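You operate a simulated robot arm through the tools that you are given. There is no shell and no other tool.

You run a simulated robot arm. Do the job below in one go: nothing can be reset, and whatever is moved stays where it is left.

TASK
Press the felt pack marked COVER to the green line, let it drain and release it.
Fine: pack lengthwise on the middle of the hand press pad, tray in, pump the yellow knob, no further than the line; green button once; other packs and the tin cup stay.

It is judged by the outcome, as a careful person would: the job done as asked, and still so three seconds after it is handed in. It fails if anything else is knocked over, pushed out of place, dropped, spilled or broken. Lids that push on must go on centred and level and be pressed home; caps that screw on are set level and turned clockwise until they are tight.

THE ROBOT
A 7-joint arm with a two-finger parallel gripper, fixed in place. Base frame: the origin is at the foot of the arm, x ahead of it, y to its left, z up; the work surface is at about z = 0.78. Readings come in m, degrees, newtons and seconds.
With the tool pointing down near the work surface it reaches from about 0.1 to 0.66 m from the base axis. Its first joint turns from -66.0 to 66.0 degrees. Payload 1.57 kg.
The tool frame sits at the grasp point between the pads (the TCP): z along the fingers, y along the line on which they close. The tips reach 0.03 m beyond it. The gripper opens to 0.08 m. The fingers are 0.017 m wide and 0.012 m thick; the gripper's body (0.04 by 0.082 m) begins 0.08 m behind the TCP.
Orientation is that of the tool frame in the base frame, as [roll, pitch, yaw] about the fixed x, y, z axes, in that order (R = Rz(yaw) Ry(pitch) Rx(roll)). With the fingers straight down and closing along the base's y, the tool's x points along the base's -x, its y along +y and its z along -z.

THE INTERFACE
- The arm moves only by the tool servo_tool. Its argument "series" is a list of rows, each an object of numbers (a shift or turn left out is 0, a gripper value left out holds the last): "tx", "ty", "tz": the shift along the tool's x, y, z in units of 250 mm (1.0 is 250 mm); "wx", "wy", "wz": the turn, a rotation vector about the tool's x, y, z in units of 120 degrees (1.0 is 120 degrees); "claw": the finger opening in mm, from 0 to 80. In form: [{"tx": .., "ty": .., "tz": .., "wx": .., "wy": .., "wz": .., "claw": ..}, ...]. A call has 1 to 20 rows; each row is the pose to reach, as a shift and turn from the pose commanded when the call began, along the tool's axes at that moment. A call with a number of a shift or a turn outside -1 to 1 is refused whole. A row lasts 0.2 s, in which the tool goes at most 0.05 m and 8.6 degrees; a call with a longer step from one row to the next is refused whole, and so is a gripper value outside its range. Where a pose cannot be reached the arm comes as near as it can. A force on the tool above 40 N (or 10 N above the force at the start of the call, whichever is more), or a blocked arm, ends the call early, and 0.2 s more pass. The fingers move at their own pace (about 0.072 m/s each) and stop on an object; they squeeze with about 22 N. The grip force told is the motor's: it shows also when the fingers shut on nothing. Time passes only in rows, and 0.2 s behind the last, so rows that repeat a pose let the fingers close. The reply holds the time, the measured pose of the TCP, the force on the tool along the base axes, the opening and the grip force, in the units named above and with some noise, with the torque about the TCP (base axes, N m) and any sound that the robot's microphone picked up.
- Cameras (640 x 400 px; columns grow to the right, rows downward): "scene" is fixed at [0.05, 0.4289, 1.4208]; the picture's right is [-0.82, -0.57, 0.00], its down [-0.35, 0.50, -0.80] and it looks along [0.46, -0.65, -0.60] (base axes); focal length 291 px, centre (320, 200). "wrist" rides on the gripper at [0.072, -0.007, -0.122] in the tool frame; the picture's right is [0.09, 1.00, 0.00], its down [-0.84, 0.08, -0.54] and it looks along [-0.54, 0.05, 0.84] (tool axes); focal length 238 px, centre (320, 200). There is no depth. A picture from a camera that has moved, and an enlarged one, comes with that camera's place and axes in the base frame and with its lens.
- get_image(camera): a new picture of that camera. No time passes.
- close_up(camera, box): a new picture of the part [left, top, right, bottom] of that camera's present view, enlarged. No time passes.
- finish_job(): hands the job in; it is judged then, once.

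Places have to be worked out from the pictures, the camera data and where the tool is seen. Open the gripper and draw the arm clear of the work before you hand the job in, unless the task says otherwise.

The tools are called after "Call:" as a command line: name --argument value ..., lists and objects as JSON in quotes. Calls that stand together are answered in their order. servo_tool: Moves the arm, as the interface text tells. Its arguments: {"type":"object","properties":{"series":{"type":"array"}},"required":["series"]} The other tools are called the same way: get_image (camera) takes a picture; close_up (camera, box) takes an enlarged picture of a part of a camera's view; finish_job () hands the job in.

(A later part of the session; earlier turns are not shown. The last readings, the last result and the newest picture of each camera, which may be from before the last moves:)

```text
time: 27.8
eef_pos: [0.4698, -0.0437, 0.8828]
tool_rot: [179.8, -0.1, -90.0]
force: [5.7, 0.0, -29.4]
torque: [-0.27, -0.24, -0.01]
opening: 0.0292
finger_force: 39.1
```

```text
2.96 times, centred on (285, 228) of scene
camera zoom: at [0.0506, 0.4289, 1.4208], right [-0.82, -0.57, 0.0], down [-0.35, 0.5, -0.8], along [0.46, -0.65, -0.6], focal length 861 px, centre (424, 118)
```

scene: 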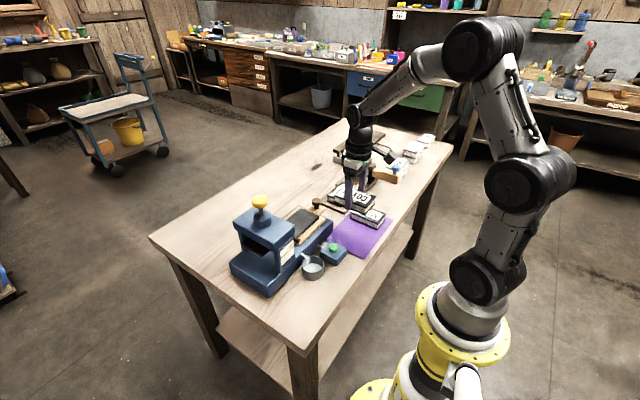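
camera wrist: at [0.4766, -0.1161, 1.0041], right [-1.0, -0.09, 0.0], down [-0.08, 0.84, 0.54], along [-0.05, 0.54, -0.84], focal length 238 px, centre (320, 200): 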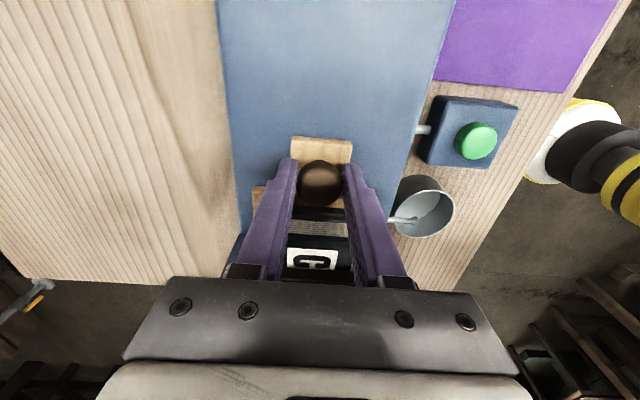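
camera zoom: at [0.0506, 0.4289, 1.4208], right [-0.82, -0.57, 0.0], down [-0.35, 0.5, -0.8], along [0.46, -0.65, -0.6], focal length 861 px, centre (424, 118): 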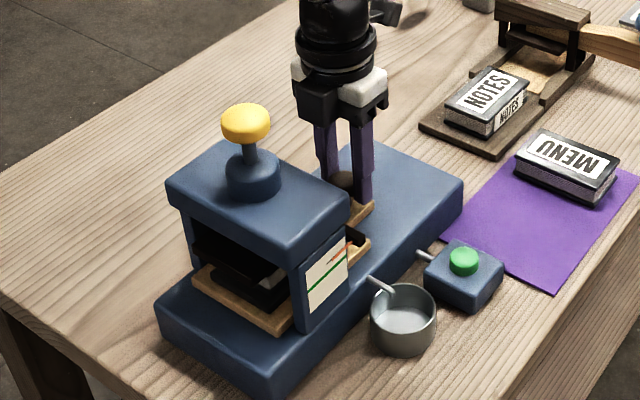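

There is a −29 N vertical force on the tool, so something is loading in z. I look closely before moving on.

Call:
close_up --camera "scene" --box '[235, 215, 325, 290]'

Call:
close_up --camera "wrist" --box '[230, 110, 410, 290]'

```text
5.33 times, centred on (280, 252) of scene
camera zoom: at [0.0506, 0.4289, 1.4208], right [-0.82, -0.57, 0.0], down [-0.35, 0.5, -0.8], along [0.46, -0.65, -0.6], focal length 1550 px, centre (533, -80)
```

zoom: 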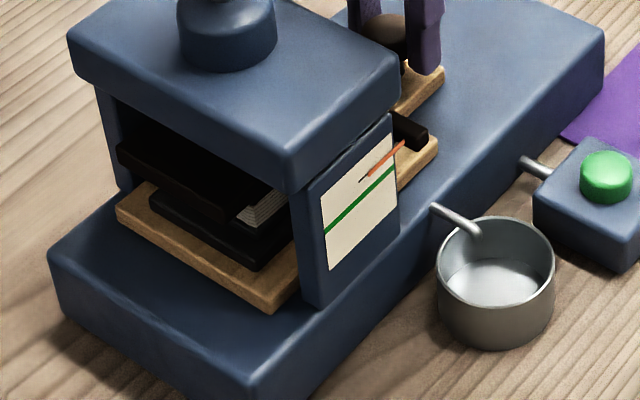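

```text
2.22 times, centred on (320, 200) of wrist
camera zoom: at [0.4766, -0.1161, 1.0041], right [-1.0, -0.09, 0.0], down [-0.08, 0.84, 0.54], along [-0.05, 0.54, -0.84], focal length 530 px, centre (320, 200)
```

zoom: 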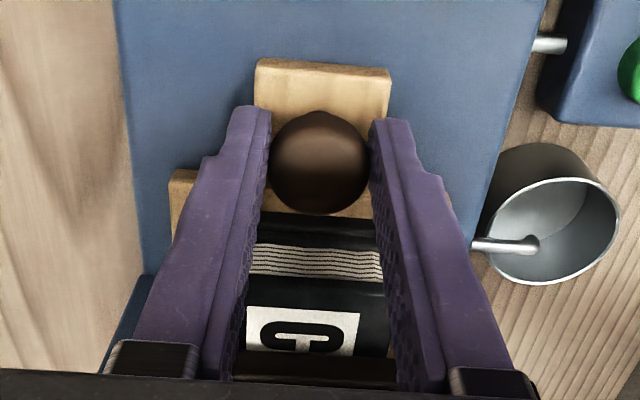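

The tray is level and the pack passes under the platen; the vertical load is likely from arm sag/drift with the rail-guided knob gripped. I relieve it by re-zeroing z slightly.

Call:
servo_tool --series '[{"tz": 0.004, "ty": -0.001}, {"tz": 0.004, "ty": -0.001}]'

```text
time: 28.4
eef_pos: [0.4706, -0.0437, 0.8826]
tool_rot: [179.9, 0.0, -90.0]
force: [3.7, 1.0, -24.6]
torque: [-0.03, -0.03, -0.02]
opening: 0.0294
finger_force: 38.8
```

I release and re-grip the knob to clear the load.

Call:
servo_tool --series '[{"claw": 40}, {"claw": 44}, {"claw": 44}]'

```text
time: 29.2
eef_pos: [0.4698, -0.0428, 0.8831]
tool_rot: [-180.0, 0.0, -90.0]
force: [-0.1, -0.4, -0.2]
torque: [-0.01, 0.02, 0.02]
opening: 0.044
finger_force: 0.2
```

Loads cleared. I'll instead push the knob from behind with closed fingers, which leaves z free: lift, back off, close, lower.

Call:
servo_tool --series '[{"tz": -0.06}, {"tz": -0.14}, {"tz": -0.14, "tx": 0.08, "claw": 0}, {"tz": -0.14, "tx": 0.15, "claw": 0}, {"tz": -0.14, "tx": 0.15}, {"tz": -0.07, "tx": 0.15}, {"tz": -0.01, "tx": 0.15}, {"tz": 0.0, "tx": 0.15}]'

Call:
get_image --camera "wrist"

Call:
close_up --camera "scene" --box '[265, 180, 345, 250]'

```text
time: 31.0
eef_pos: [0.4704, -0.0804, 0.8827]
tool_rot: [-180.0, 0.0, -90.0]
force: [-0.3, -0.5, 0.3]
torque: [0.0, 0.0, 0.0]
opening: 0.0
finger_force: 21.5
```

```text
taken
camera wrist: at [0.4769, -0.1533, 1.0039], right [-1.0, -0.09, 0.0], down [-0.08, 0.84, 0.54], along [-0.05, 0.54, -0.84], focal length 238 px, centre (320, 200)
```

wrist: 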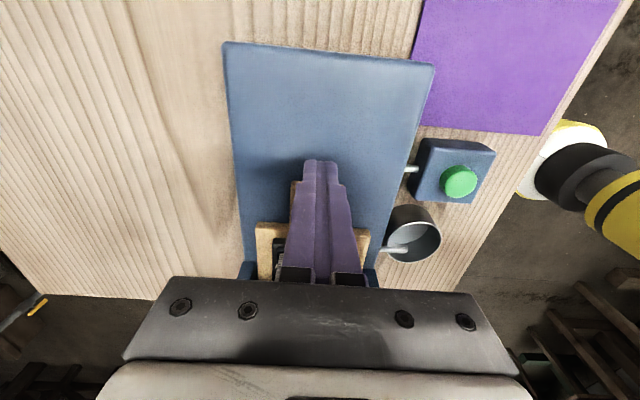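

```text
5.71 times, centred on (305, 215) of scene
camera zoom: at [0.05, 0.4289, 1.4208], right [-0.82, -0.57, 0.0], down [-0.35, 0.5, -0.8], along [0.46, -0.65, -0.6], focal length 1660 px, centre (406, 114)
```

zoom: 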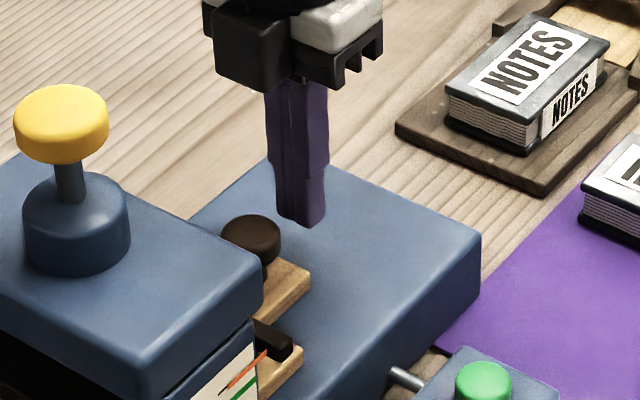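

Now pushing the knob slowly in +y, watching the force.

Call:
servo_tool --series '[{"tx": -0.03}, {"tx": -0.06}, {"tx": -0.08}, {"tx": -0.1}, {"tx": -0.12}, {"tx": -0.12}]'

Call:
close_up --camera "scene" --box '[225, 180, 345, 295]'

```text
time: 32.4
eef_pos: [0.4713, -0.0509, 0.8826]
tool_rot: [180.0, 0.1, -90.1]
force: [0.2, 0.3, 0.2]
torque: [-0.02, -0.01, 0.0]
opening: 0.0002
finger_force: 21.0
```

```text
3.48 times, centred on (285, 238) of scene
camera zoom: at [0.05, 0.4289, 1.4208], right [-0.82, -0.57, 0.0], down [-0.35, 0.5, -0.8], along [0.46, -0.65, -0.6], focal length 1011 px, centre (442, 70)
```

zoom: 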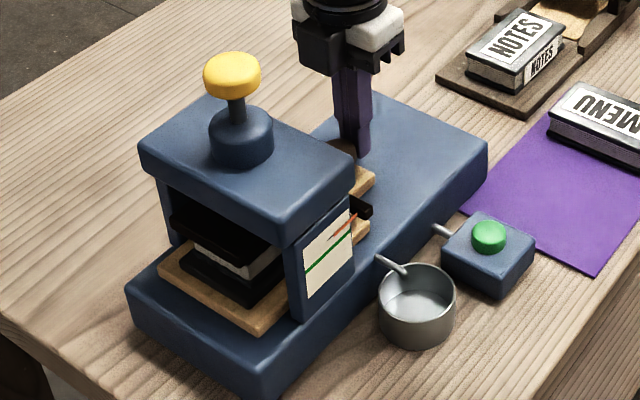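

The tray moved further with negligible force. I continue in small steps until it stops.

Call:
servo_tool --series '[{"tx": -0.016}, {"tx": -0.032}, {"tx": -0.048}, {"tx": -0.048}]'

Call:
close_up --camera "scene" --box '[225, 180, 345, 295]'

```text
time: 33.5
eef_pos: [0.4719, -0.0434, 0.8818]
tool_rot: [-179.9, -0.4, -90.0]
force: [1.2, -5.4, -2.0]
torque: [-0.15, -0.03, 0.03]
opening: 0.0005
finger_force: 21.7
stopped in row 4: the force on the tool passed its limit at 41 N (the readings are from after the stop); the commanded pose is now the measured one
```

```text
3.48 times, centred on (285, 238) of scene
camera zoom: at [0.05, 0.4288, 1.4208], right [-0.82, -0.57, 0.0], down [-0.35, 0.5, -0.8], along [0.46, -0.65, -0.6], focal length 1011 px, centre (442, 70)
```

zoom: 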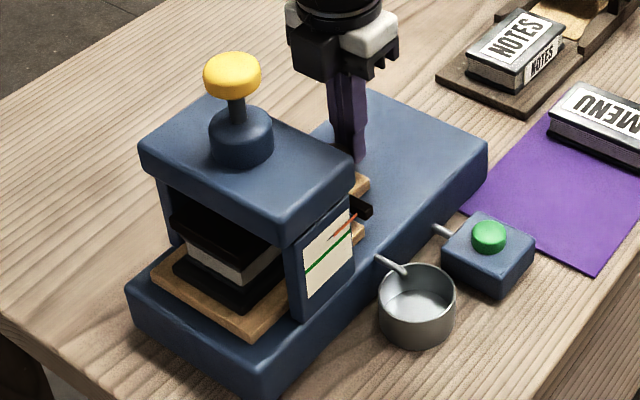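

The tray hit its stop (travel ≈ 0.137 m). I back away, rise and look from the side and front.

Call:
servo_tool --series '[{"tx": 0.05}, {"tx": 0.12}, {"tx": 0.2, "tz": -0.1}, {"tx": 0.2, "tz": -0.28}, {"tx": 0.2, "tz": -0.46}, {"tx": 0.2, "tz": -0.64}, {"tx": 0.2, "tz": -0.8}, {"tx": 0.2, "tz": -0.8}]'

Call:
get_image --camera "wrist"

Call:
close_up --camera "scene" --box '[225, 185, 345, 300]'

Call:
close_up --camera "scene" --box '[275, 230, 325, 280]'

```text
time: 35.3
eef_pos: [0.469, -0.0878, 1.0838]
tool_rot: [-180.0, -0.4, -90.0]
force: [-0.3, 0.0, -0.1]
torque: [-0.01, -0.01, 0.03]
opening: 0.0
finger_force: 20.9
```

```text
taken
camera wrist: at [0.4755, -0.1591, 1.2047], right [-1.0, -0.09, 0.0], down [-0.08, 0.84, 0.54], along [-0.05, 0.53, -0.84], focal length 238 px, centre (320, 200)
```

wrist: 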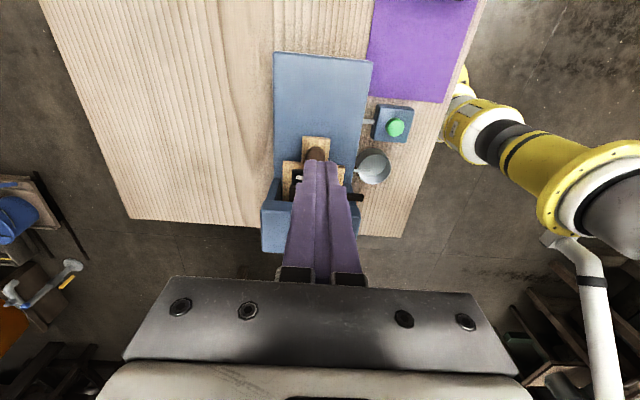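

```text
3.48 times, centred on (285, 242) of scene
camera zoom: at [0.05, 0.4289, 1.4208], right [-0.82, -0.57, 0.0], down [-0.35, 0.5, -0.8], along [0.46, -0.65, -0.6], focal length 1011 px, centre (442, 52)
```

zoom: 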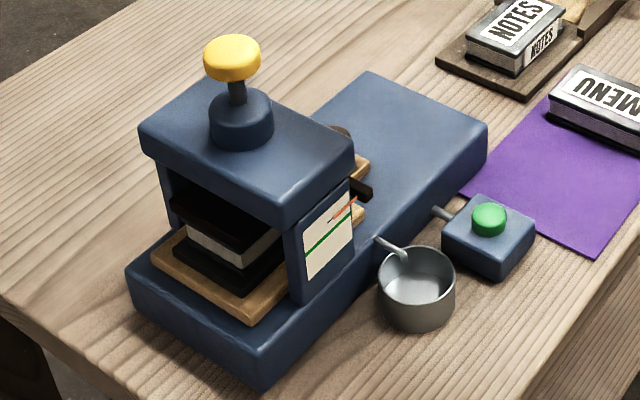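

```text
8.00 times, centred on (300, 255) of scene
camera zoom: at [0.05, 0.4289, 1.4208], right [-0.82, -0.57, 0.0], down [-0.35, 0.5, -0.8], along [0.46, -0.65, -0.6], focal length 2325 px, centre (480, -240)
```

zoom: 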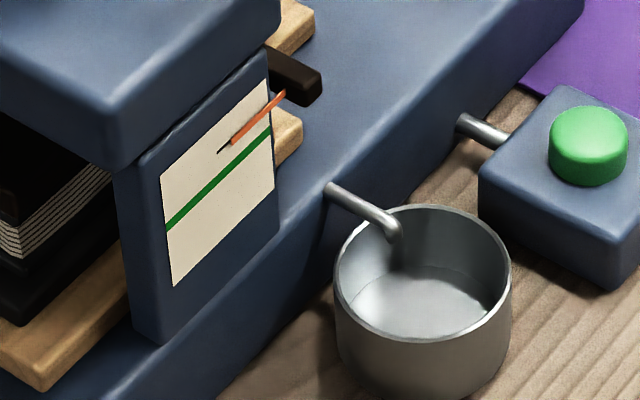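

Tray in, pack under the platen, the orange needle is above the green line. The knob head is at about (0.470, 0.072, 1.012), top ≈ 1.02. I go above it with closed fingers.

Call:
servo_tool --series '[{"tz": -0.06}, {"tz": -0.12}, {"tx": -0.14, "tz": -0.12}, {"tx": -0.28, "tz": -0.12}, {"tx": -0.42, "tz": -0.12}, {"tx": -0.56, "tz": -0.12}, {"tx": -0.64, "ty": -0.004, "tz": -0.12}, {"tx": -0.64, "ty": -0.004, "tz": -0.06}, {"tx": -0.64, "ty": -0.004, "tz": -0.06}]'

Call:
close_up --camera "scene" --box '[205, 120, 335, 290]'

Call:
get_image --camera "wrist"

```text
time: 37.3
eef_pos: [0.4729, 0.0695, 1.0952]
tool_rot: [-179.9, -0.4, -90.0]
force: [0.5, -0.1, -0.6]
torque: [-0.03, -0.01, -0.01]
opening: 0.0
finger_force: 21.5
```

```text
2.35 times, centred on (270, 205) of scene
camera zoom: at [0.05, 0.4289, 1.4208], right [-0.82, -0.57, 0.0], down [-0.35, 0.5, -0.8], along [0.46, -0.65, -0.6], focal length 684 px, centre (438, 188)
```

zoom: 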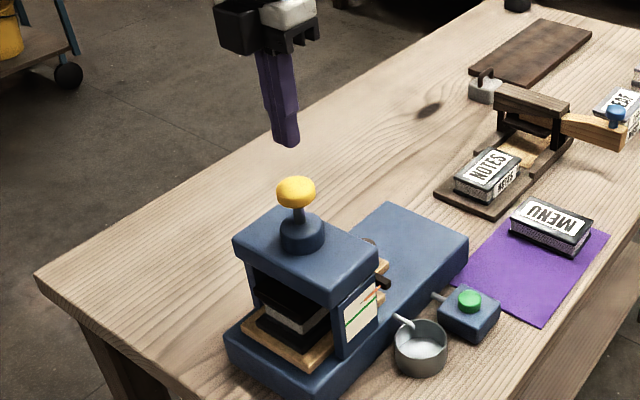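

```text
taken
camera wrist: at [0.4783, -0.003, 1.2173], right [-1.0, -0.09, 0.0], down [-0.08, 0.84, 0.54], along [-0.05, 0.53, -0.84], focal length 238 px, centre (320, 200)
```

wrist: 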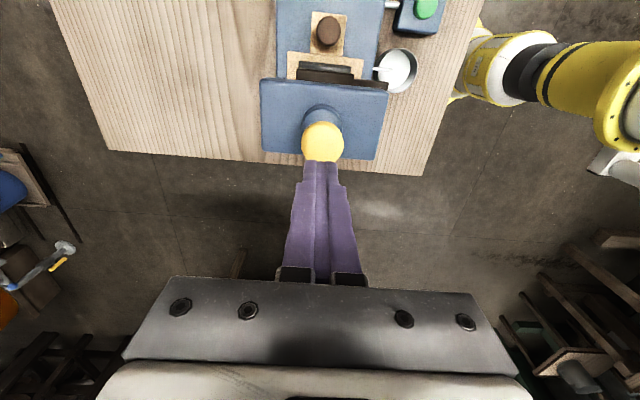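

Knob centre judged at (0.470, 0.068). I descend gently towards it to find contact.

Call:
servo_tool --series '[{"tx": 0.006, "ty": 0.01, "tz": 0.06}, {"tx": 0.006, "ty": 0.01, "tz": 0.12}, {"tx": 0.006, "ty": 0.01, "tz": 0.14}, {"tx": 0.006, "ty": 0.01, "tz": 0.16}, {"tx": 0.006, "ty": 0.01, "tz": 0.17}, {"tx": 0.006, "ty": 0.01, "tz": 0.18}, {"tx": 0.006, "ty": 0.01, "tz": 0.18}]'

Call:
close_up --camera "scene" --box '[205, 160, 335, 290]'

```text
time: 38.9
eef_pos: [0.4684, 0.0653, 1.0514]
tool_rot: [-179.9, -0.4, -90.0]
force: [-0.3, 0.3, 0.2]
torque: [0.03, 0.0, 0.0]
opening: 0.0001
finger_force: 21.6
```

```text
3.08 times, centred on (270, 225) of scene
camera zoom: at [0.05, 0.4289, 1.4208], right [-0.82, -0.57, 0.0], down [-0.35, 0.5, -0.8], along [0.46, -0.65, -0.6], focal length 894 px, centre (474, 123)
```

zoom: 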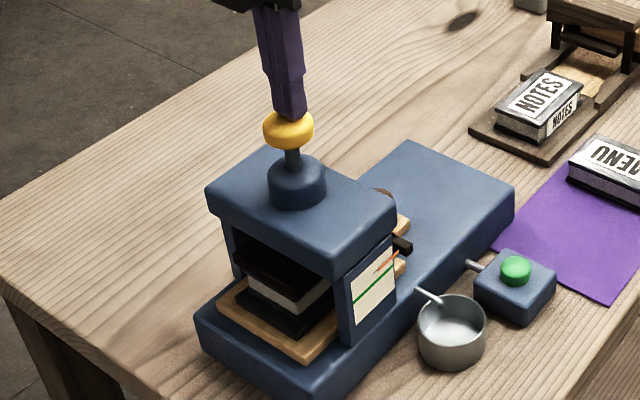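

The tips look centred just above the knob's dome. I continue down in small steps.

Call:
servo_tool --series '[{"tx": -0.006, "tz": 0.01}, {"tx": -0.006, "tz": 0.02}, {"tx": -0.006, "tz": 0.03}, {"tx": -0.006, "tz": 0.04}, {"tx": -0.006, "tz": 0.05}, {"tx": -0.006, "tz": 0.05}]'

Call:
close_up --camera "scene" --box '[205, 160, 335, 290]'

```text
time: 40.3
eef_pos: [0.4686, 0.0687, 1.0378]
tool_rot: [179.9, -0.5, -90.0]
force: [-0.8, -1.8, 3.7]
torque: [-0.01, 0.04, 0.01]
opening: 0.0
finger_force: 21.6
```

```text
3.08 times, centred on (270, 225) of scene
camera zoom: at [0.05, 0.4288, 1.4208], right [-0.82, -0.57, 0.0], down [-0.35, 0.5, -0.8], along [0.46, -0.65, -0.6], focal length 894 px, centre (474, 123)
```

zoom: 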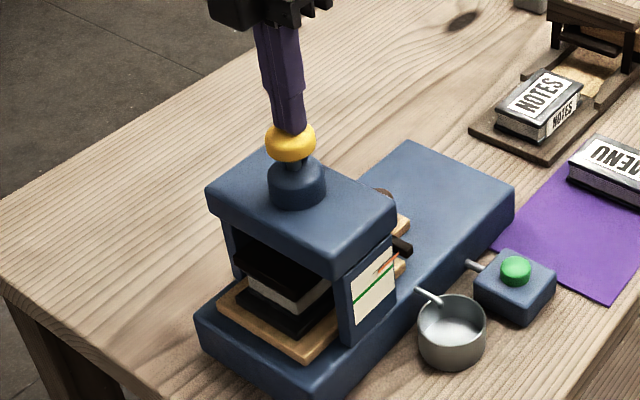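

The knob is depressing with ~4 N. I check the needle.

Call:
close_up --camera "scene" --box '[265, 225, 325, 275]'

```text
8.00 times, centred on (295, 250) of scene
camera zoom: at [0.05, 0.4288, 1.4208], right [-0.82, -0.57, 0.0], down [-0.35, 0.5, -0.8], along [0.46, -0.65, -0.6], focal length 2325 px, centre (520, -200)
```

zoom: 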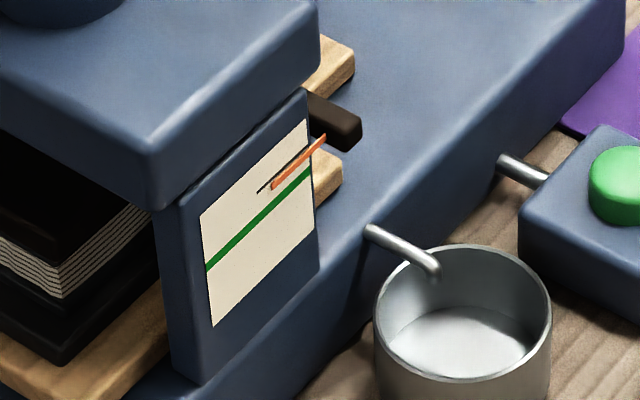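

Needle essentially unchanged. I keep pressing slowly.

Call:
servo_tool --series '[{"tz": 0.01}, {"tz": 0.02}, {"tz": 0.03}, {"tz": 0.04}, {"tz": 0.04}]'

Call:
close_up --camera "scene" --box '[265, 225, 325, 275]'

Call:
close_up --camera "scene" --box '[225, 170, 305, 240]'

```text
time: 41.5
eef_pos: [0.4686, 0.069, 1.0288]
tool_rot: [180.0, -0.4, -90.0]
force: [-0.5, -1.2, 5.9]
torque: [0.02, -0.01, -0.01]
opening: 0.0
finger_force: 21.1
```

```text
8.00 times, centred on (295, 250) of scene
camera zoom: at [0.0499, 0.4288, 1.4208], right [-0.82, -0.57, 0.0], down [-0.35, 0.5, -0.8], along [0.46, -0.65, -0.6], focal length 2325 px, centre (520, -200)
```

zoom: 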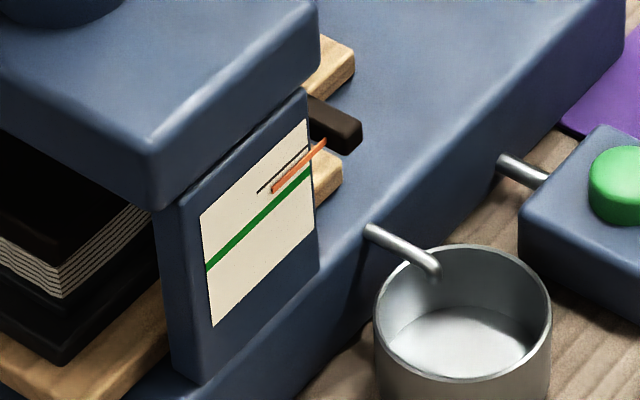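

```text
5.71 times, centred on (265, 205) of scene
camera zoom: at [0.0499, 0.4288, 1.4208], right [-0.82, -0.57, 0.0], down [-0.35, 0.5, -0.8], along [0.46, -0.65, -0.6], focal length 1660 px, centre (634, 171)
```

zoom: 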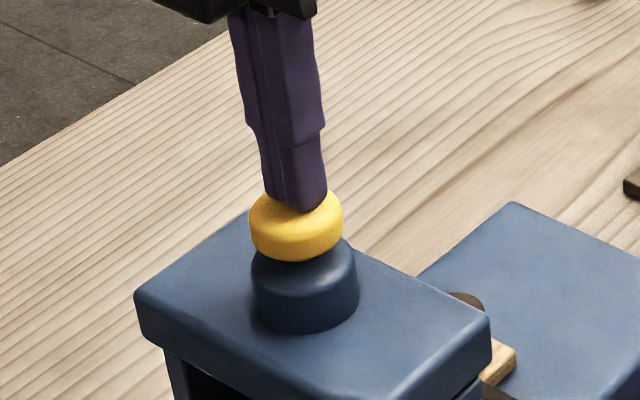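

The knob is nearly down on its collar and the needle has dropped a bit. I press a little further, checking each step.

Call:
servo_tool --series '[{"tz": 0.01}, {"tz": 0.02}, {"tz": 0.02}]'

Call:
close_up --camera "scene" --box '[265, 225, 325, 275]'

Call:
close_up --camera "scene" --box '[225, 170, 305, 240]'

```text
time: 42.3
eef_pos: [0.4686, 0.0692, 1.0259]
tool_rot: [-179.6, -0.4, -89.9]
force: [-10.5, -6.3, 29.9]
torque: [-0.11, 0.36, 0.01]
opening: 0.0
finger_force: 21.4
```

```text
8.00 times, centred on (295, 250) of scene
camera zoom: at [0.0493, 0.4286, 1.4209], right [-0.82, -0.57, 0.0], down [-0.35, 0.5, -0.8], along [0.46, -0.65, -0.6], focal length 2325 px, centre (520, -200)
```

zoom: 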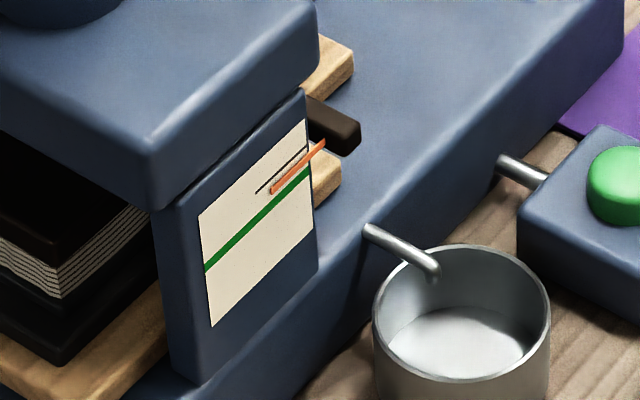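

```text
5.71 times, centred on (265, 205) of scene
camera zoom: at [0.0493, 0.4286, 1.4209], right [-0.82, -0.57, 0.0], down [-0.35, 0.5, -0.8], along [0.46, -0.65, -0.6], focal length 1660 px, centre (634, 171)
```

zoom: 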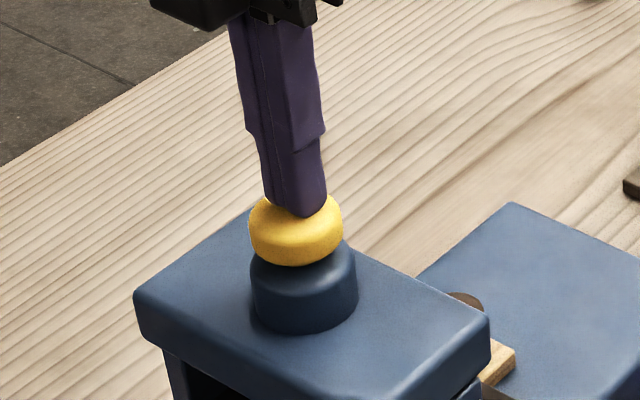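

Bottomed out (30 N) at TCP 1.026. I let the knob return and see whether the needle stays.

Call:
servo_tool --series '[{"tz": -0.05}, {"tz": -0.1}, {"tz": -0.12}, {"tz": -0.12}]'

Call:
close_up --camera "scene" --box '[265, 225, 325, 275]'

Call:
close_up --camera "scene" --box '[225, 170, 345, 290]'

```text
time: 43.3
eef_pos: [0.469, 0.0679, 1.0524]
tool_rot: [-180.0, -0.4, -90.0]
force: [0.5, 0.7, 0.0]
torque: [0.01, 0.01, 0.0]
opening: 0.0
finger_force: 21.1
```

```text
8.00 times, centred on (295, 250) of scene
camera zoom: at [0.05, 0.4289, 1.4208], right [-0.82, -0.57, 0.0], down [-0.35, 0.5, -0.8], along [0.46, -0.65, -0.6], focal length 2325 px, centre (520, -200)
```

zoom: 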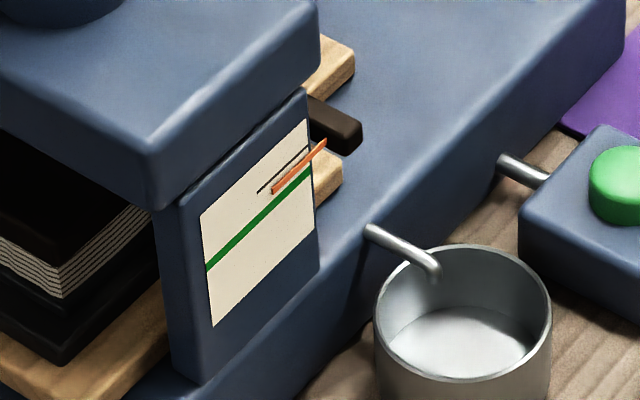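

```text
3.33 times, centred on (285, 230) of scene
camera zoom: at [0.05, 0.4289, 1.4208], right [-0.82, -0.57, 0.0], down [-0.35, 0.5, -0.8], along [0.46, -0.65, -0.6], focal length 969 px, centre (437, 100)
```

zoom: 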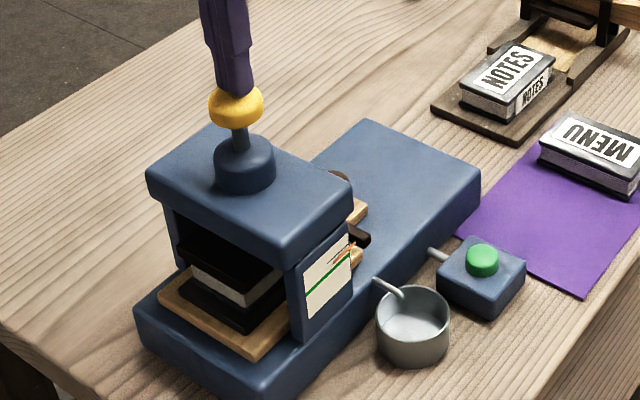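

The needle stays down after the return: one full stroke moved it about 3 mm, with an apparent 6 mm still to go (true gap is larger given the view from above). I make a second, smooth stroke.

Call:
servo_tool --series '[{"tz": 0.03}, {"tz": 0.05}, {"tz": 0.07}, {"tz": 0.09}, {"tz": 0.1}, {"tz": 0.1}]'

Call:
close_up --camera "scene" --box '[265, 225, 325, 275]'

```text
time: 44.7
eef_pos: [0.4687, 0.0676, 1.0274]
tool_rot: [-179.9, -0.4, -90.0]
force: [2.8, 0.9, 6.0]
torque: [0.08, -0.1, -0.03]
opening: 0.0
finger_force: 21.8
```

```text
8.00 times, centred on (295, 250) of scene
camera zoom: at [0.05, 0.4289, 1.4208], right [-0.82, -0.57, 0.0], down [-0.35, 0.5, -0.8], along [0.46, -0.65, -0.6], focal length 2325 px, centre (520, -200)
```

zoom: 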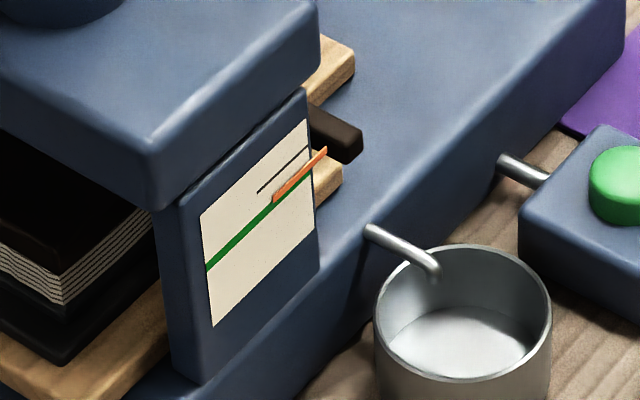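

The needle is now close to the line from this angle. Before going further I release the knob and take a low view with the wrist camera to judge without parallax.

Call:
servo_tool --series '[{"tz": -0.05}, {"tz": -0.12}, {"tz": -0.3}, {"tz": -0.48}, {"tz": -0.52}, {"tz": -0.52}]'

Call:
close_up --camera "scene" --box '[265, 225, 325, 275]'

```text
time: 46.1
eef_pos: [0.4678, 0.0683, 1.1577]
tool_rot: [-180.0, -0.4, -90.0]
force: [0.7, -0.5, -0.3]
torque: [0.01, 0.01, 0.02]
opening: 0.0001
finger_force: 21.0
```

```text
8.00 times, centred on (295, 250) of scene
camera zoom: at [0.05, 0.4289, 1.4208], right [-0.82, -0.57, 0.0], down [-0.35, 0.5, -0.8], along [0.46, -0.65, -0.6], focal length 2325 px, centre (520, -200)
```

zoom: 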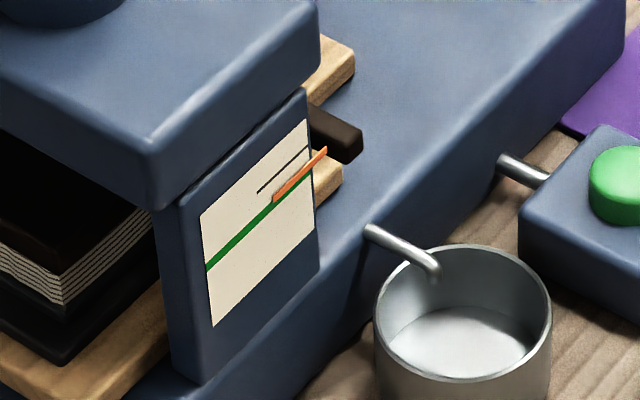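

I turn back to the base-facing orientation and move to a spot in front of the indicator card.

Call:
servo_tool --series '[{"wz": 0.068, "tx": 0.037, "ty": 0.065}, {"wz": 0.136, "tx": 0.074, "ty": 0.13}, {"wz": 0.204, "tx": 0.111, "ty": 0.195}, {"wz": 0.272, "tx": 0.148, "ty": 0.26}, {"wz": 0.34, "tx": 0.185, "ty": 0.325}, {"wz": 0.41, "tx": 0.222, "ty": 0.39}, {"wz": 0.48, "tx": 0.26, "ty": 0.455}, {"wz": 0.55, "tx": 0.3, "ty": 0.52}, {"wz": 0.62, "tx": 0.34, "ty": 0.585}, {"wz": 0.69, "tx": 0.38, "ty": 0.65, "tz": 0.07}, {"wz": 0.75, "tx": 0.412, "ty": 0.712, "tz": 0.15}, {"wz": 0.75, "tx": 0.412, "ty": 0.712, "tz": 0.15}]'

Call:
get_image --camera "wrist"

Call:
get_image --camera "scene"

```text
time: 48.7
eef_pos: [0.2898, -0.0354, 1.1228]
tool_rot: [-179.6, 0.0, 179.9]
force: [-0.6, -0.2, 0.8]
torque: [0.02, 0.04, -0.01]
opening: 0.0
finger_force: 21.2
```

```text
taken
camera wrist: at [0.2185, -0.0424, 1.2442], right [-0.09, 1.0, -0.01], down [0.84, 0.08, 0.54], along [0.54, 0.04, -0.84], focal length 238 px, centre (320, 200)
```

wrist: 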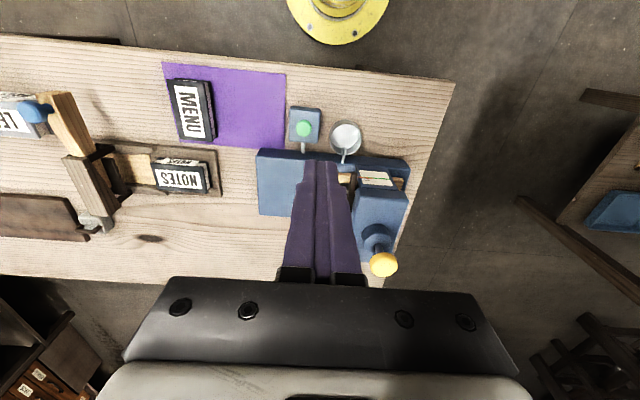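

```text
taken
```

scene: 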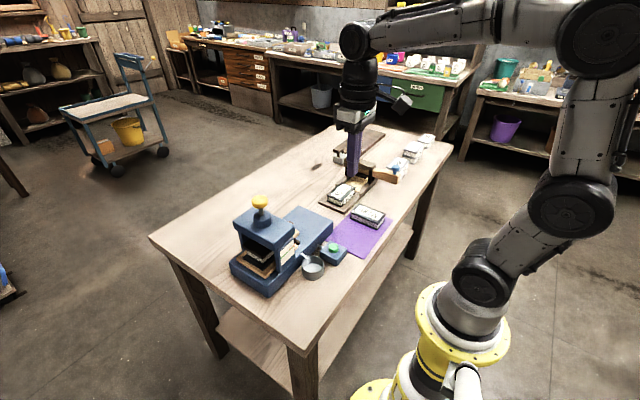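

Now I tilt the tool 35° so that the wrist camera looks nearly horizontally at the card, lowering at the same time.

Call:
servo_tool --series '[{"wy": -0.05, "tz": 0.1}, {"wy": -0.1, "tz": 0.22}, {"wy": -0.15, "tz": 0.35}, {"wy": -0.2, "tz": 0.48}, {"wy": -0.25, "tz": 0.6}, {"wy": -0.2917, "tx": -0.03, "tz": 0.7}, {"wy": -0.2917, "tx": -0.03, "tz": 0.78}, {"wy": -0.2917, "tx": -0.03, "tz": 0.78}]'

Call:
get_image --camera "wrist"

```text
time: 50.5
eef_pos: [0.2988, -0.0361, 0.9261]
tool_rot: [-179.5, 35.1, -179.7]
force: [0.1, -0.2, -0.2]
torque: [0.0, 0.0, -0.03]
opening: 0.0
finger_force: 21.3
```

```text
taken
camera wrist: at [0.1688, -0.042, 0.9847], right [-0.08, 1.0, -0.06], down [0.37, 0.08, 0.92], along [0.92, 0.05, -0.38], focal length 238 px, centre (320, 200)
```

wrist: 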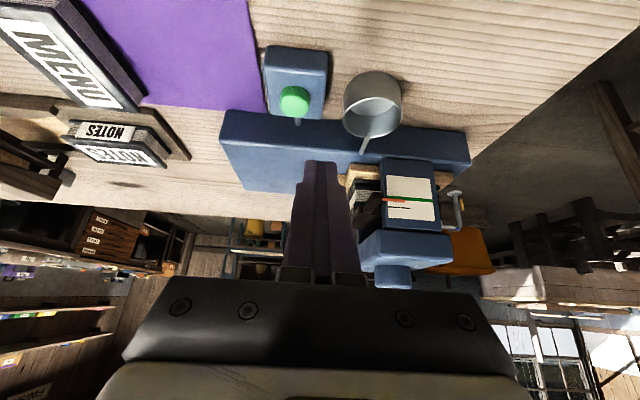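

Excellent: a near-horizontal (upside-down) view of the card. I enlarge it.

Call:
close_up --camera "wrist" --box '[345, 155, 455, 245]'

Call:
close_up --camera "wrist" --box '[375, 180, 440, 225]'

```text
4.44 times, centred on (400, 200) of wrist
camera zoom: at [0.1688, -0.042, 0.9847], right [-0.08, 1.0, -0.06], down [0.37, 0.08, 0.92], along [0.92, 0.05, -0.38], focal length 1059 px, centre (-36, 200)
```

zoom: 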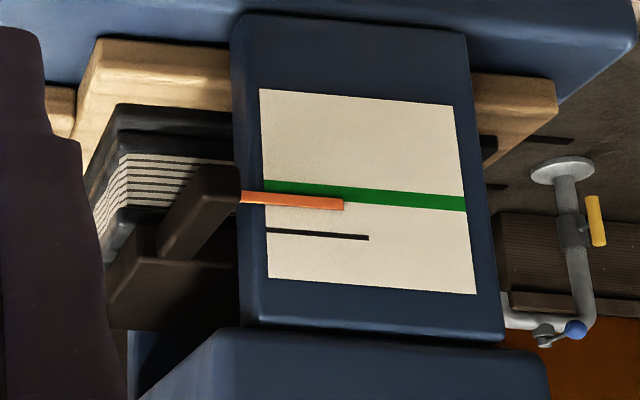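

```text
8.89 times, centred on (408, 202) of wrist
camera zoom: at [0.1688, -0.042, 0.9847], right [-0.08, 1.0, -0.06], down [0.37, 0.08, 0.92], along [0.92, 0.05, -0.38], focal length 2119 px, centre (-458, 178)
```

zoom: 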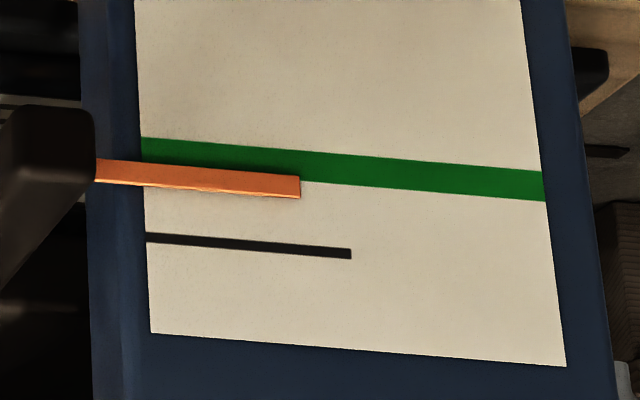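

The needle (orange) sits ~2.5 mm above the green line's centre; two strokes moved it ~3.5 mm each from the black start mark, so I need only about 0.7 of a stroke more. I take high-zoom baselines from both cameras.

Call:
close_up --camera "scene" --box '[288, 238, 312, 253]'

Call:
close_up --camera "wrist" --box '[384, 190, 416, 210]'

Call:
close_up --camera "scene" --box '[270, 245, 330, 290]'

```text
16.00 times, centred on (300, 246) of scene
camera zoom: at [0.05, 0.4289, 1.4208], right [-0.82, -0.57, 0.0], down [-0.35, 0.5, -0.8], along [0.46, -0.65, -0.6], focal length 4650 px, centre (640, -528)
```

zoom: 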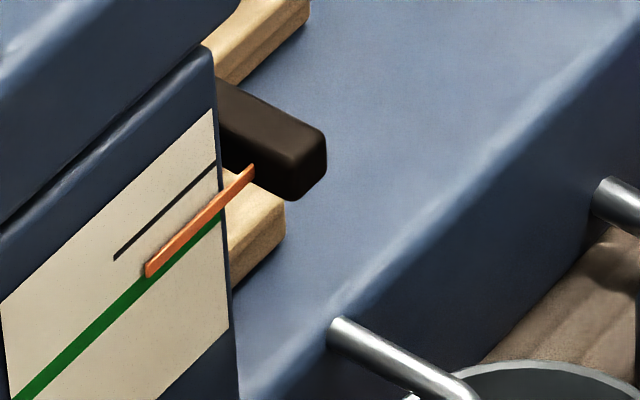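

```text
16.00 times, centred on (400, 200) of wrist
camera zoom: at [0.1688, -0.042, 0.9847], right [-0.08, 1.0, -0.06], down [0.37, 0.08, 0.92], along [0.92, 0.05, -0.38], focal length 3814 px, centre (-960, 200)
```

zoom: 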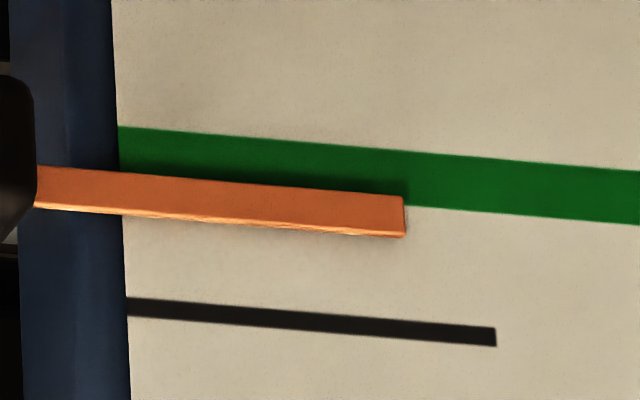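

```text
8.89 times, centred on (300, 268) of scene
camera zoom: at [0.05, 0.4289, 1.4208], right [-0.82, -0.57, 0.0], down [-0.35, 0.5, -0.8], along [0.46, -0.65, -0.6], focal length 2583 px, centre (498, -400)
```

zoom: 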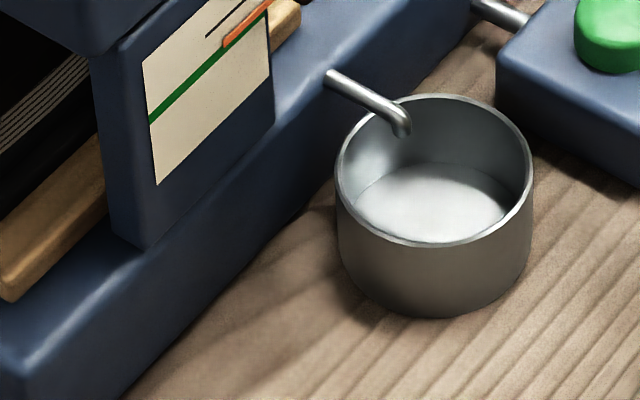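

I return: lift and untilt first.

Call:
servo_tool --series '[{"tx": -0.06, "tz": -0.085}, {"tx": -0.14, "tz": -0.2, "wy": 0.05}, {"tx": -0.22, "tz": -0.32, "wy": 0.1}, {"tx": -0.3, "tz": -0.43, "wy": 0.15}, {"tx": -0.38, "tz": -0.54, "wy": 0.2}, {"tx": -0.459, "tz": -0.655, "wy": 0.25}, {"tx": -0.459, "tz": -0.655, "wy": 0.2917}, {"tx": -0.459, "tz": -0.655, "wy": 0.2917}]'

```text
time: 52.3
eef_pos: [0.297, -0.0335, 1.1267]
tool_rot: [-179.6, 0.0, -180.0]
force: [0.1, 0.1, 0.0]
torque: [0.0, 0.01, 0.01]
opening: 0.0
finger_force: 20.5
```

Upright again. I go back over the knob in this orientation (no yaw turn needed) and stop just above it.

Call:
servo_tool --series '[{"tx": -0.14, "ty": 0.08}, {"tx": -0.28, "ty": 0.16}, {"tx": -0.42, "ty": 0.24}, {"tx": -0.56, "ty": 0.33}, {"tx": -0.688, "ty": 0.406}, {"tx": -0.688, "ty": 0.406, "tz": 0.14}, {"tx": -0.688, "ty": 0.406, "tz": 0.26}, {"tx": -0.688, "ty": 0.406, "tz": 0.29}, {"tx": -0.688, "ty": 0.406, "tz": 0.29}]'

Call:
close_up --camera "scene" --box '[215, 160, 315, 260]'

Call:
close_up --camera "scene" --box '[288, 238, 312, 253]'

```text
time: 54.3
eef_pos: [0.4686, 0.0662, 1.0547]
tool_rot: [-179.6, 0.0, -179.9]
force: [0.5, 0.0, 0.3]
torque: [0.01, -0.03, 0.0]
opening: 0.0
finger_force: 21.3
```

```text
4.00 times, centred on (265, 210) of scene
camera zoom: at [0.05, 0.4289, 1.4208], right [-0.82, -0.57, 0.0], down [-0.35, 0.5, -0.8], along [0.46, -0.65, -0.6], focal length 1162 px, centre (540, 160)
```

zoom: 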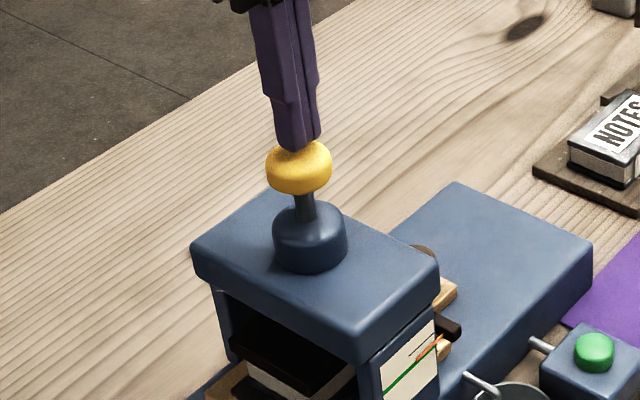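

```text
16.00 times, centred on (300, 246) of scene
camera zoom: at [0.05, 0.4289, 1.4208], right [-0.82, -0.57, 0.0], down [-0.35, 0.5, -0.8], along [0.46, -0.65, -0.6], focal length 4650 px, centre (640, -528)
```

zoom: 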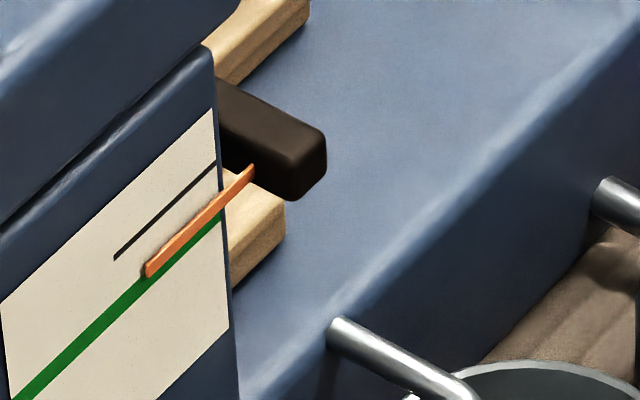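

Needle unchanged at rest. I press about 9 mm past contact and check.

Call:
servo_tool --series '[{"tz": 0.03}, {"tz": 0.045}, {"tz": 0.056}, {"tz": 0.066}, {"tz": 0.066}]'

Call:
close_up --camera "scene" --box '[288, 238, 312, 253]'

```text
time: 55.5
eef_pos: [0.4711, 0.0664, 1.0371]
tool_rot: [-179.6, 0.0, 179.9]
force: [-0.4, -1.7, 3.6]
torque: [-0.04, 0.07, 0.02]
opening: 0.0
finger_force: 21.4
```

```text
16.00 times, centred on (300, 246) of scene
camera zoom: at [0.0499, 0.4288, 1.4208], right [-0.82, -0.57, 0.0], down [-0.35, 0.5, -0.8], along [0.46, -0.65, -0.6], focal length 4650 px, centre (640, -528)
```

zoom: 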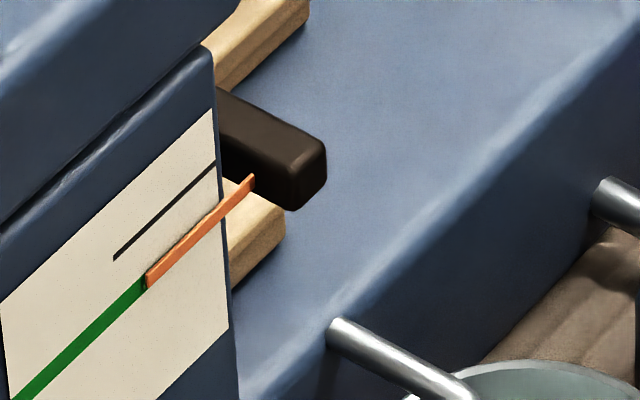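

The needle dropped ~2 mm and now nearly overlaps the line; about 0.5 mm remains. I press 1.5 mm more, then release and verify with the level wrist view.

Call:
servo_tool --series '[{"tz": 0.006}, {"tz": 0.006}]'

Call:
close_up --camera "scene" --box '[288, 238, 312, 253]'

Call:
servo_tool --series '[{"tz": -0.04}, {"tz": -0.1}, {"tz": -0.25}, {"tz": -0.36}, {"tz": -0.36}]'

Call:
close_up --camera "scene" --box '[288, 238, 312, 253]'

Call:
close_up --camera "scene" --box '[270, 230, 330, 290]'

```text
time: 56.1
eef_pos: [0.47, 0.0664, 1.0351]
tool_rot: [-179.7, 0.1, 180.0]
force: [-1.4, -1.9, 3.9]
torque: [0.0, 0.05, 0.02]
opening: 0.0002
finger_force: 21.0
```

```text
16.00 times, centred on (300, 246) of scene
camera zoom: at [0.0499, 0.4288, 1.4208], right [-0.82, -0.57, 0.0], down [-0.35, 0.5, -0.8], along [0.46, -0.65, -0.6], focal length 4650 px, centre (640, -528)
```

zoom: 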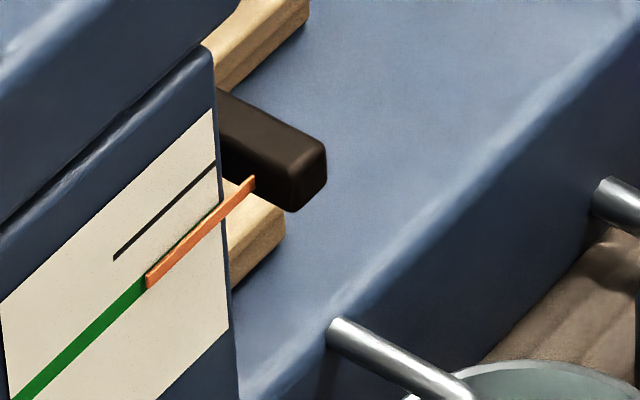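

```text
time: 57.3
eef_pos: [0.4715, 0.0689, 1.1245]
tool_rot: [-179.6, 0.0, -179.9]
force: [0.7, 0.3, -0.2]
torque: [0.0, 0.03, 0.02]
opening: 0.0
finger_force: 21.5
```

```text
16.00 times, centred on (300, 246) of scene
camera zoom: at [0.05, 0.4289, 1.4208], right [-0.82, -0.57, 0.0], down [-0.35, 0.5, -0.8], along [0.46, -0.65, -0.6], focal length 4650 px, centre (640, -528)
```

zoom: 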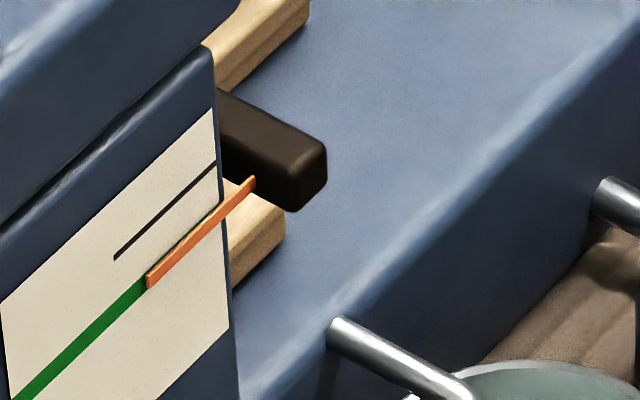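

```text
6.67 times, centred on (300, 260) of scene
camera zoom: at [0.05, 0.4289, 1.4208], right [-0.82, -0.57, 0.0], down [-0.35, 0.5, -0.8], along [0.46, -0.65, -0.6], focal length 1937 px, centre (453, -200)
```

zoom: 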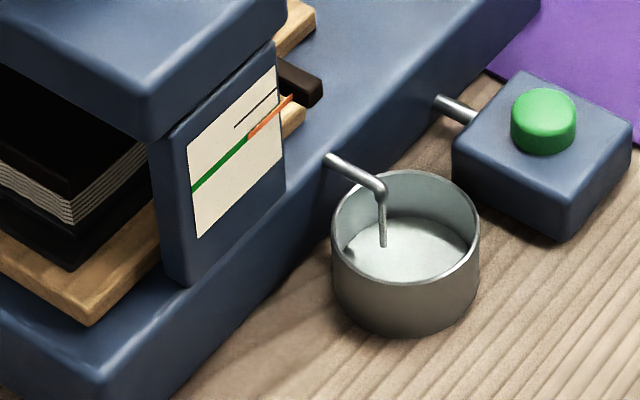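

The needle holds and liquid is draining into the cup. I go back to the level view to verify the needle against the line.

Call:
servo_tool --series '[{"tx": 0.14, "ty": -0.08}, {"tx": 0.28, "ty": -0.16}, {"tx": 0.42, "ty": -0.24}, {"tx": 0.56, "ty": -0.33}, {"tx": 0.69, "ty": -0.41}, {"tx": 0.69, "ty": -0.41}]'

Call:
servo_tool --series '[{"wy": -0.05, "tz": 0.1}, {"wy": -0.1, "tz": 0.22}, {"wy": -0.15, "tz": 0.35}, {"wy": -0.2, "tz": 0.48}, {"wy": -0.25, "tz": 0.6}, {"wy": -0.2917, "tz": 0.7}, {"wy": -0.2917, "tz": 0.8}, {"wy": -0.2917, "tz": 0.8}]'

Call:
close_up --camera "wrist" --box '[345, 155, 455, 245]'

Call:
close_up --camera "wrist" --box '[384, 190, 416, 210]'

```text
time: 58.7
eef_pos: [0.2955, -0.0352, 1.1262]
tool_rot: [-179.7, 0.1, -180.0]
force: [-0.6, 0.4, -0.4]
torque: [0.01, 0.05, -0.01]
opening: 0.0003
finger_force: 21.3
```

```text
time: 60.5
eef_pos: [0.2977, -0.0366, 0.9241]
tool_rot: [-179.6, 35.1, -179.7]
force: [0.4, 0.5, -0.2]
torque: [-0.02, 0.01, 0.02]
opening: 0.0
finger_force: 21.7
```

```text
4.44 times, centred on (400, 200) of wrist
camera zoom: at [0.1686, -0.0436, 0.9821], right [-0.08, 1.0, -0.06], down [0.37, 0.08, 0.92], along [0.92, 0.05, -0.38], focal length 1059 px, centre (-36, 200)
```

zoom: 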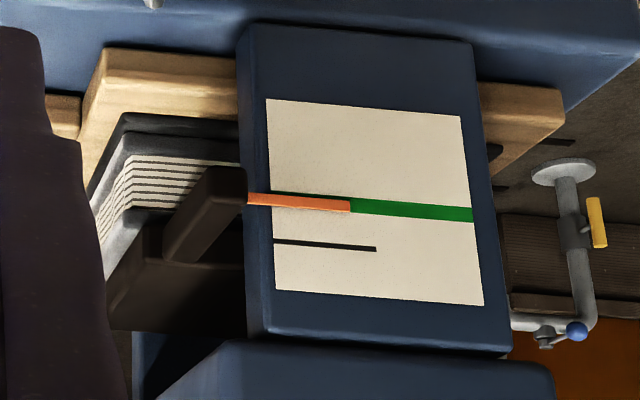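

```text
16.00 times, centred on (400, 200) of wrist
camera zoom: at [0.1686, -0.0436, 0.9821], right [-0.08, 1.0, -0.06], down [0.37, 0.08, 0.92], along [0.92, 0.05, -0.38], focal length 3814 px, centre (-960, 200)
```

zoom: 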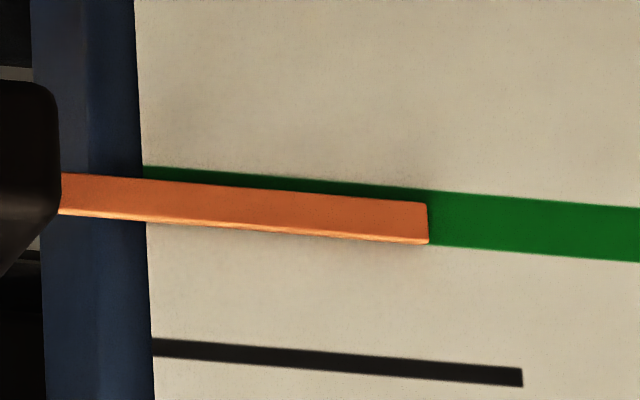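

The needle now lies inside the green band (within ~0.4 mm of its centre, on the upper side) — pressed to the line, not past it. I withdraw and let it drain, watching the spout.

Call:
servo_tool --series '[{"tx": -0.06, "tz": -0.085}, {"tx": -0.14, "tz": -0.2, "wy": 0.05}, {"tx": -0.22, "tz": -0.32, "wy": 0.1}, {"tx": -0.3, "tz": -0.43, "wy": 0.15}, {"tx": -0.38, "tz": -0.54, "wy": 0.2}, {"tx": -0.459, "tz": -0.655, "wy": 0.25}, {"tx": -0.459, "tz": -0.655, "wy": 0.2917}, {"tx": -0.459, "tz": -0.655, "wy": 0.2917}]'

Call:
close_up --camera "scene" --box '[270, 230, 330, 290]'

Call:
get_image --camera "wrist"

```text
time: 62.3
eef_pos: [0.2975, -0.033, 1.1271]
tool_rot: [-179.5, 0.0, 180.0]
force: [-0.2, 0.7, 0.7]
torque: [-0.04, 0.01, 0.0]
opening: 0.0
finger_force: 21.3
```

```text
6.67 times, centred on (300, 260) of scene
camera zoom: at [0.05, 0.4289, 1.4208], right [-0.82, -0.57, 0.0], down [-0.35, 0.5, -0.8], along [0.46, -0.65, -0.6], focal length 1937 px, centre (453, -200)
```

zoom: 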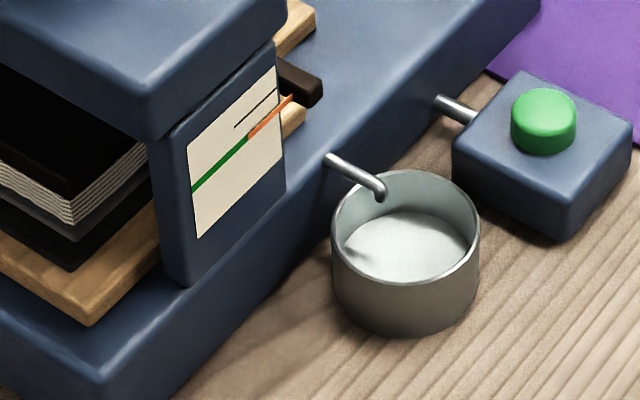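

```text
taken
camera wrist: at [0.2252, -0.0404, 1.249], right [-0.09, 1.0, -0.01], down [0.84, 0.08, 0.54], along [0.54, 0.04, -0.84], focal length 238 px, centre (320, 200)
```

wrist: 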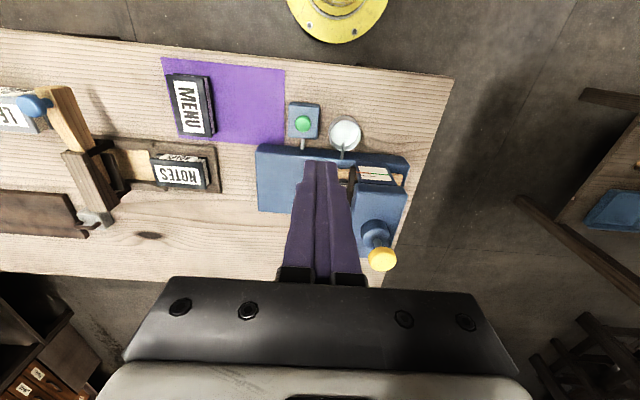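

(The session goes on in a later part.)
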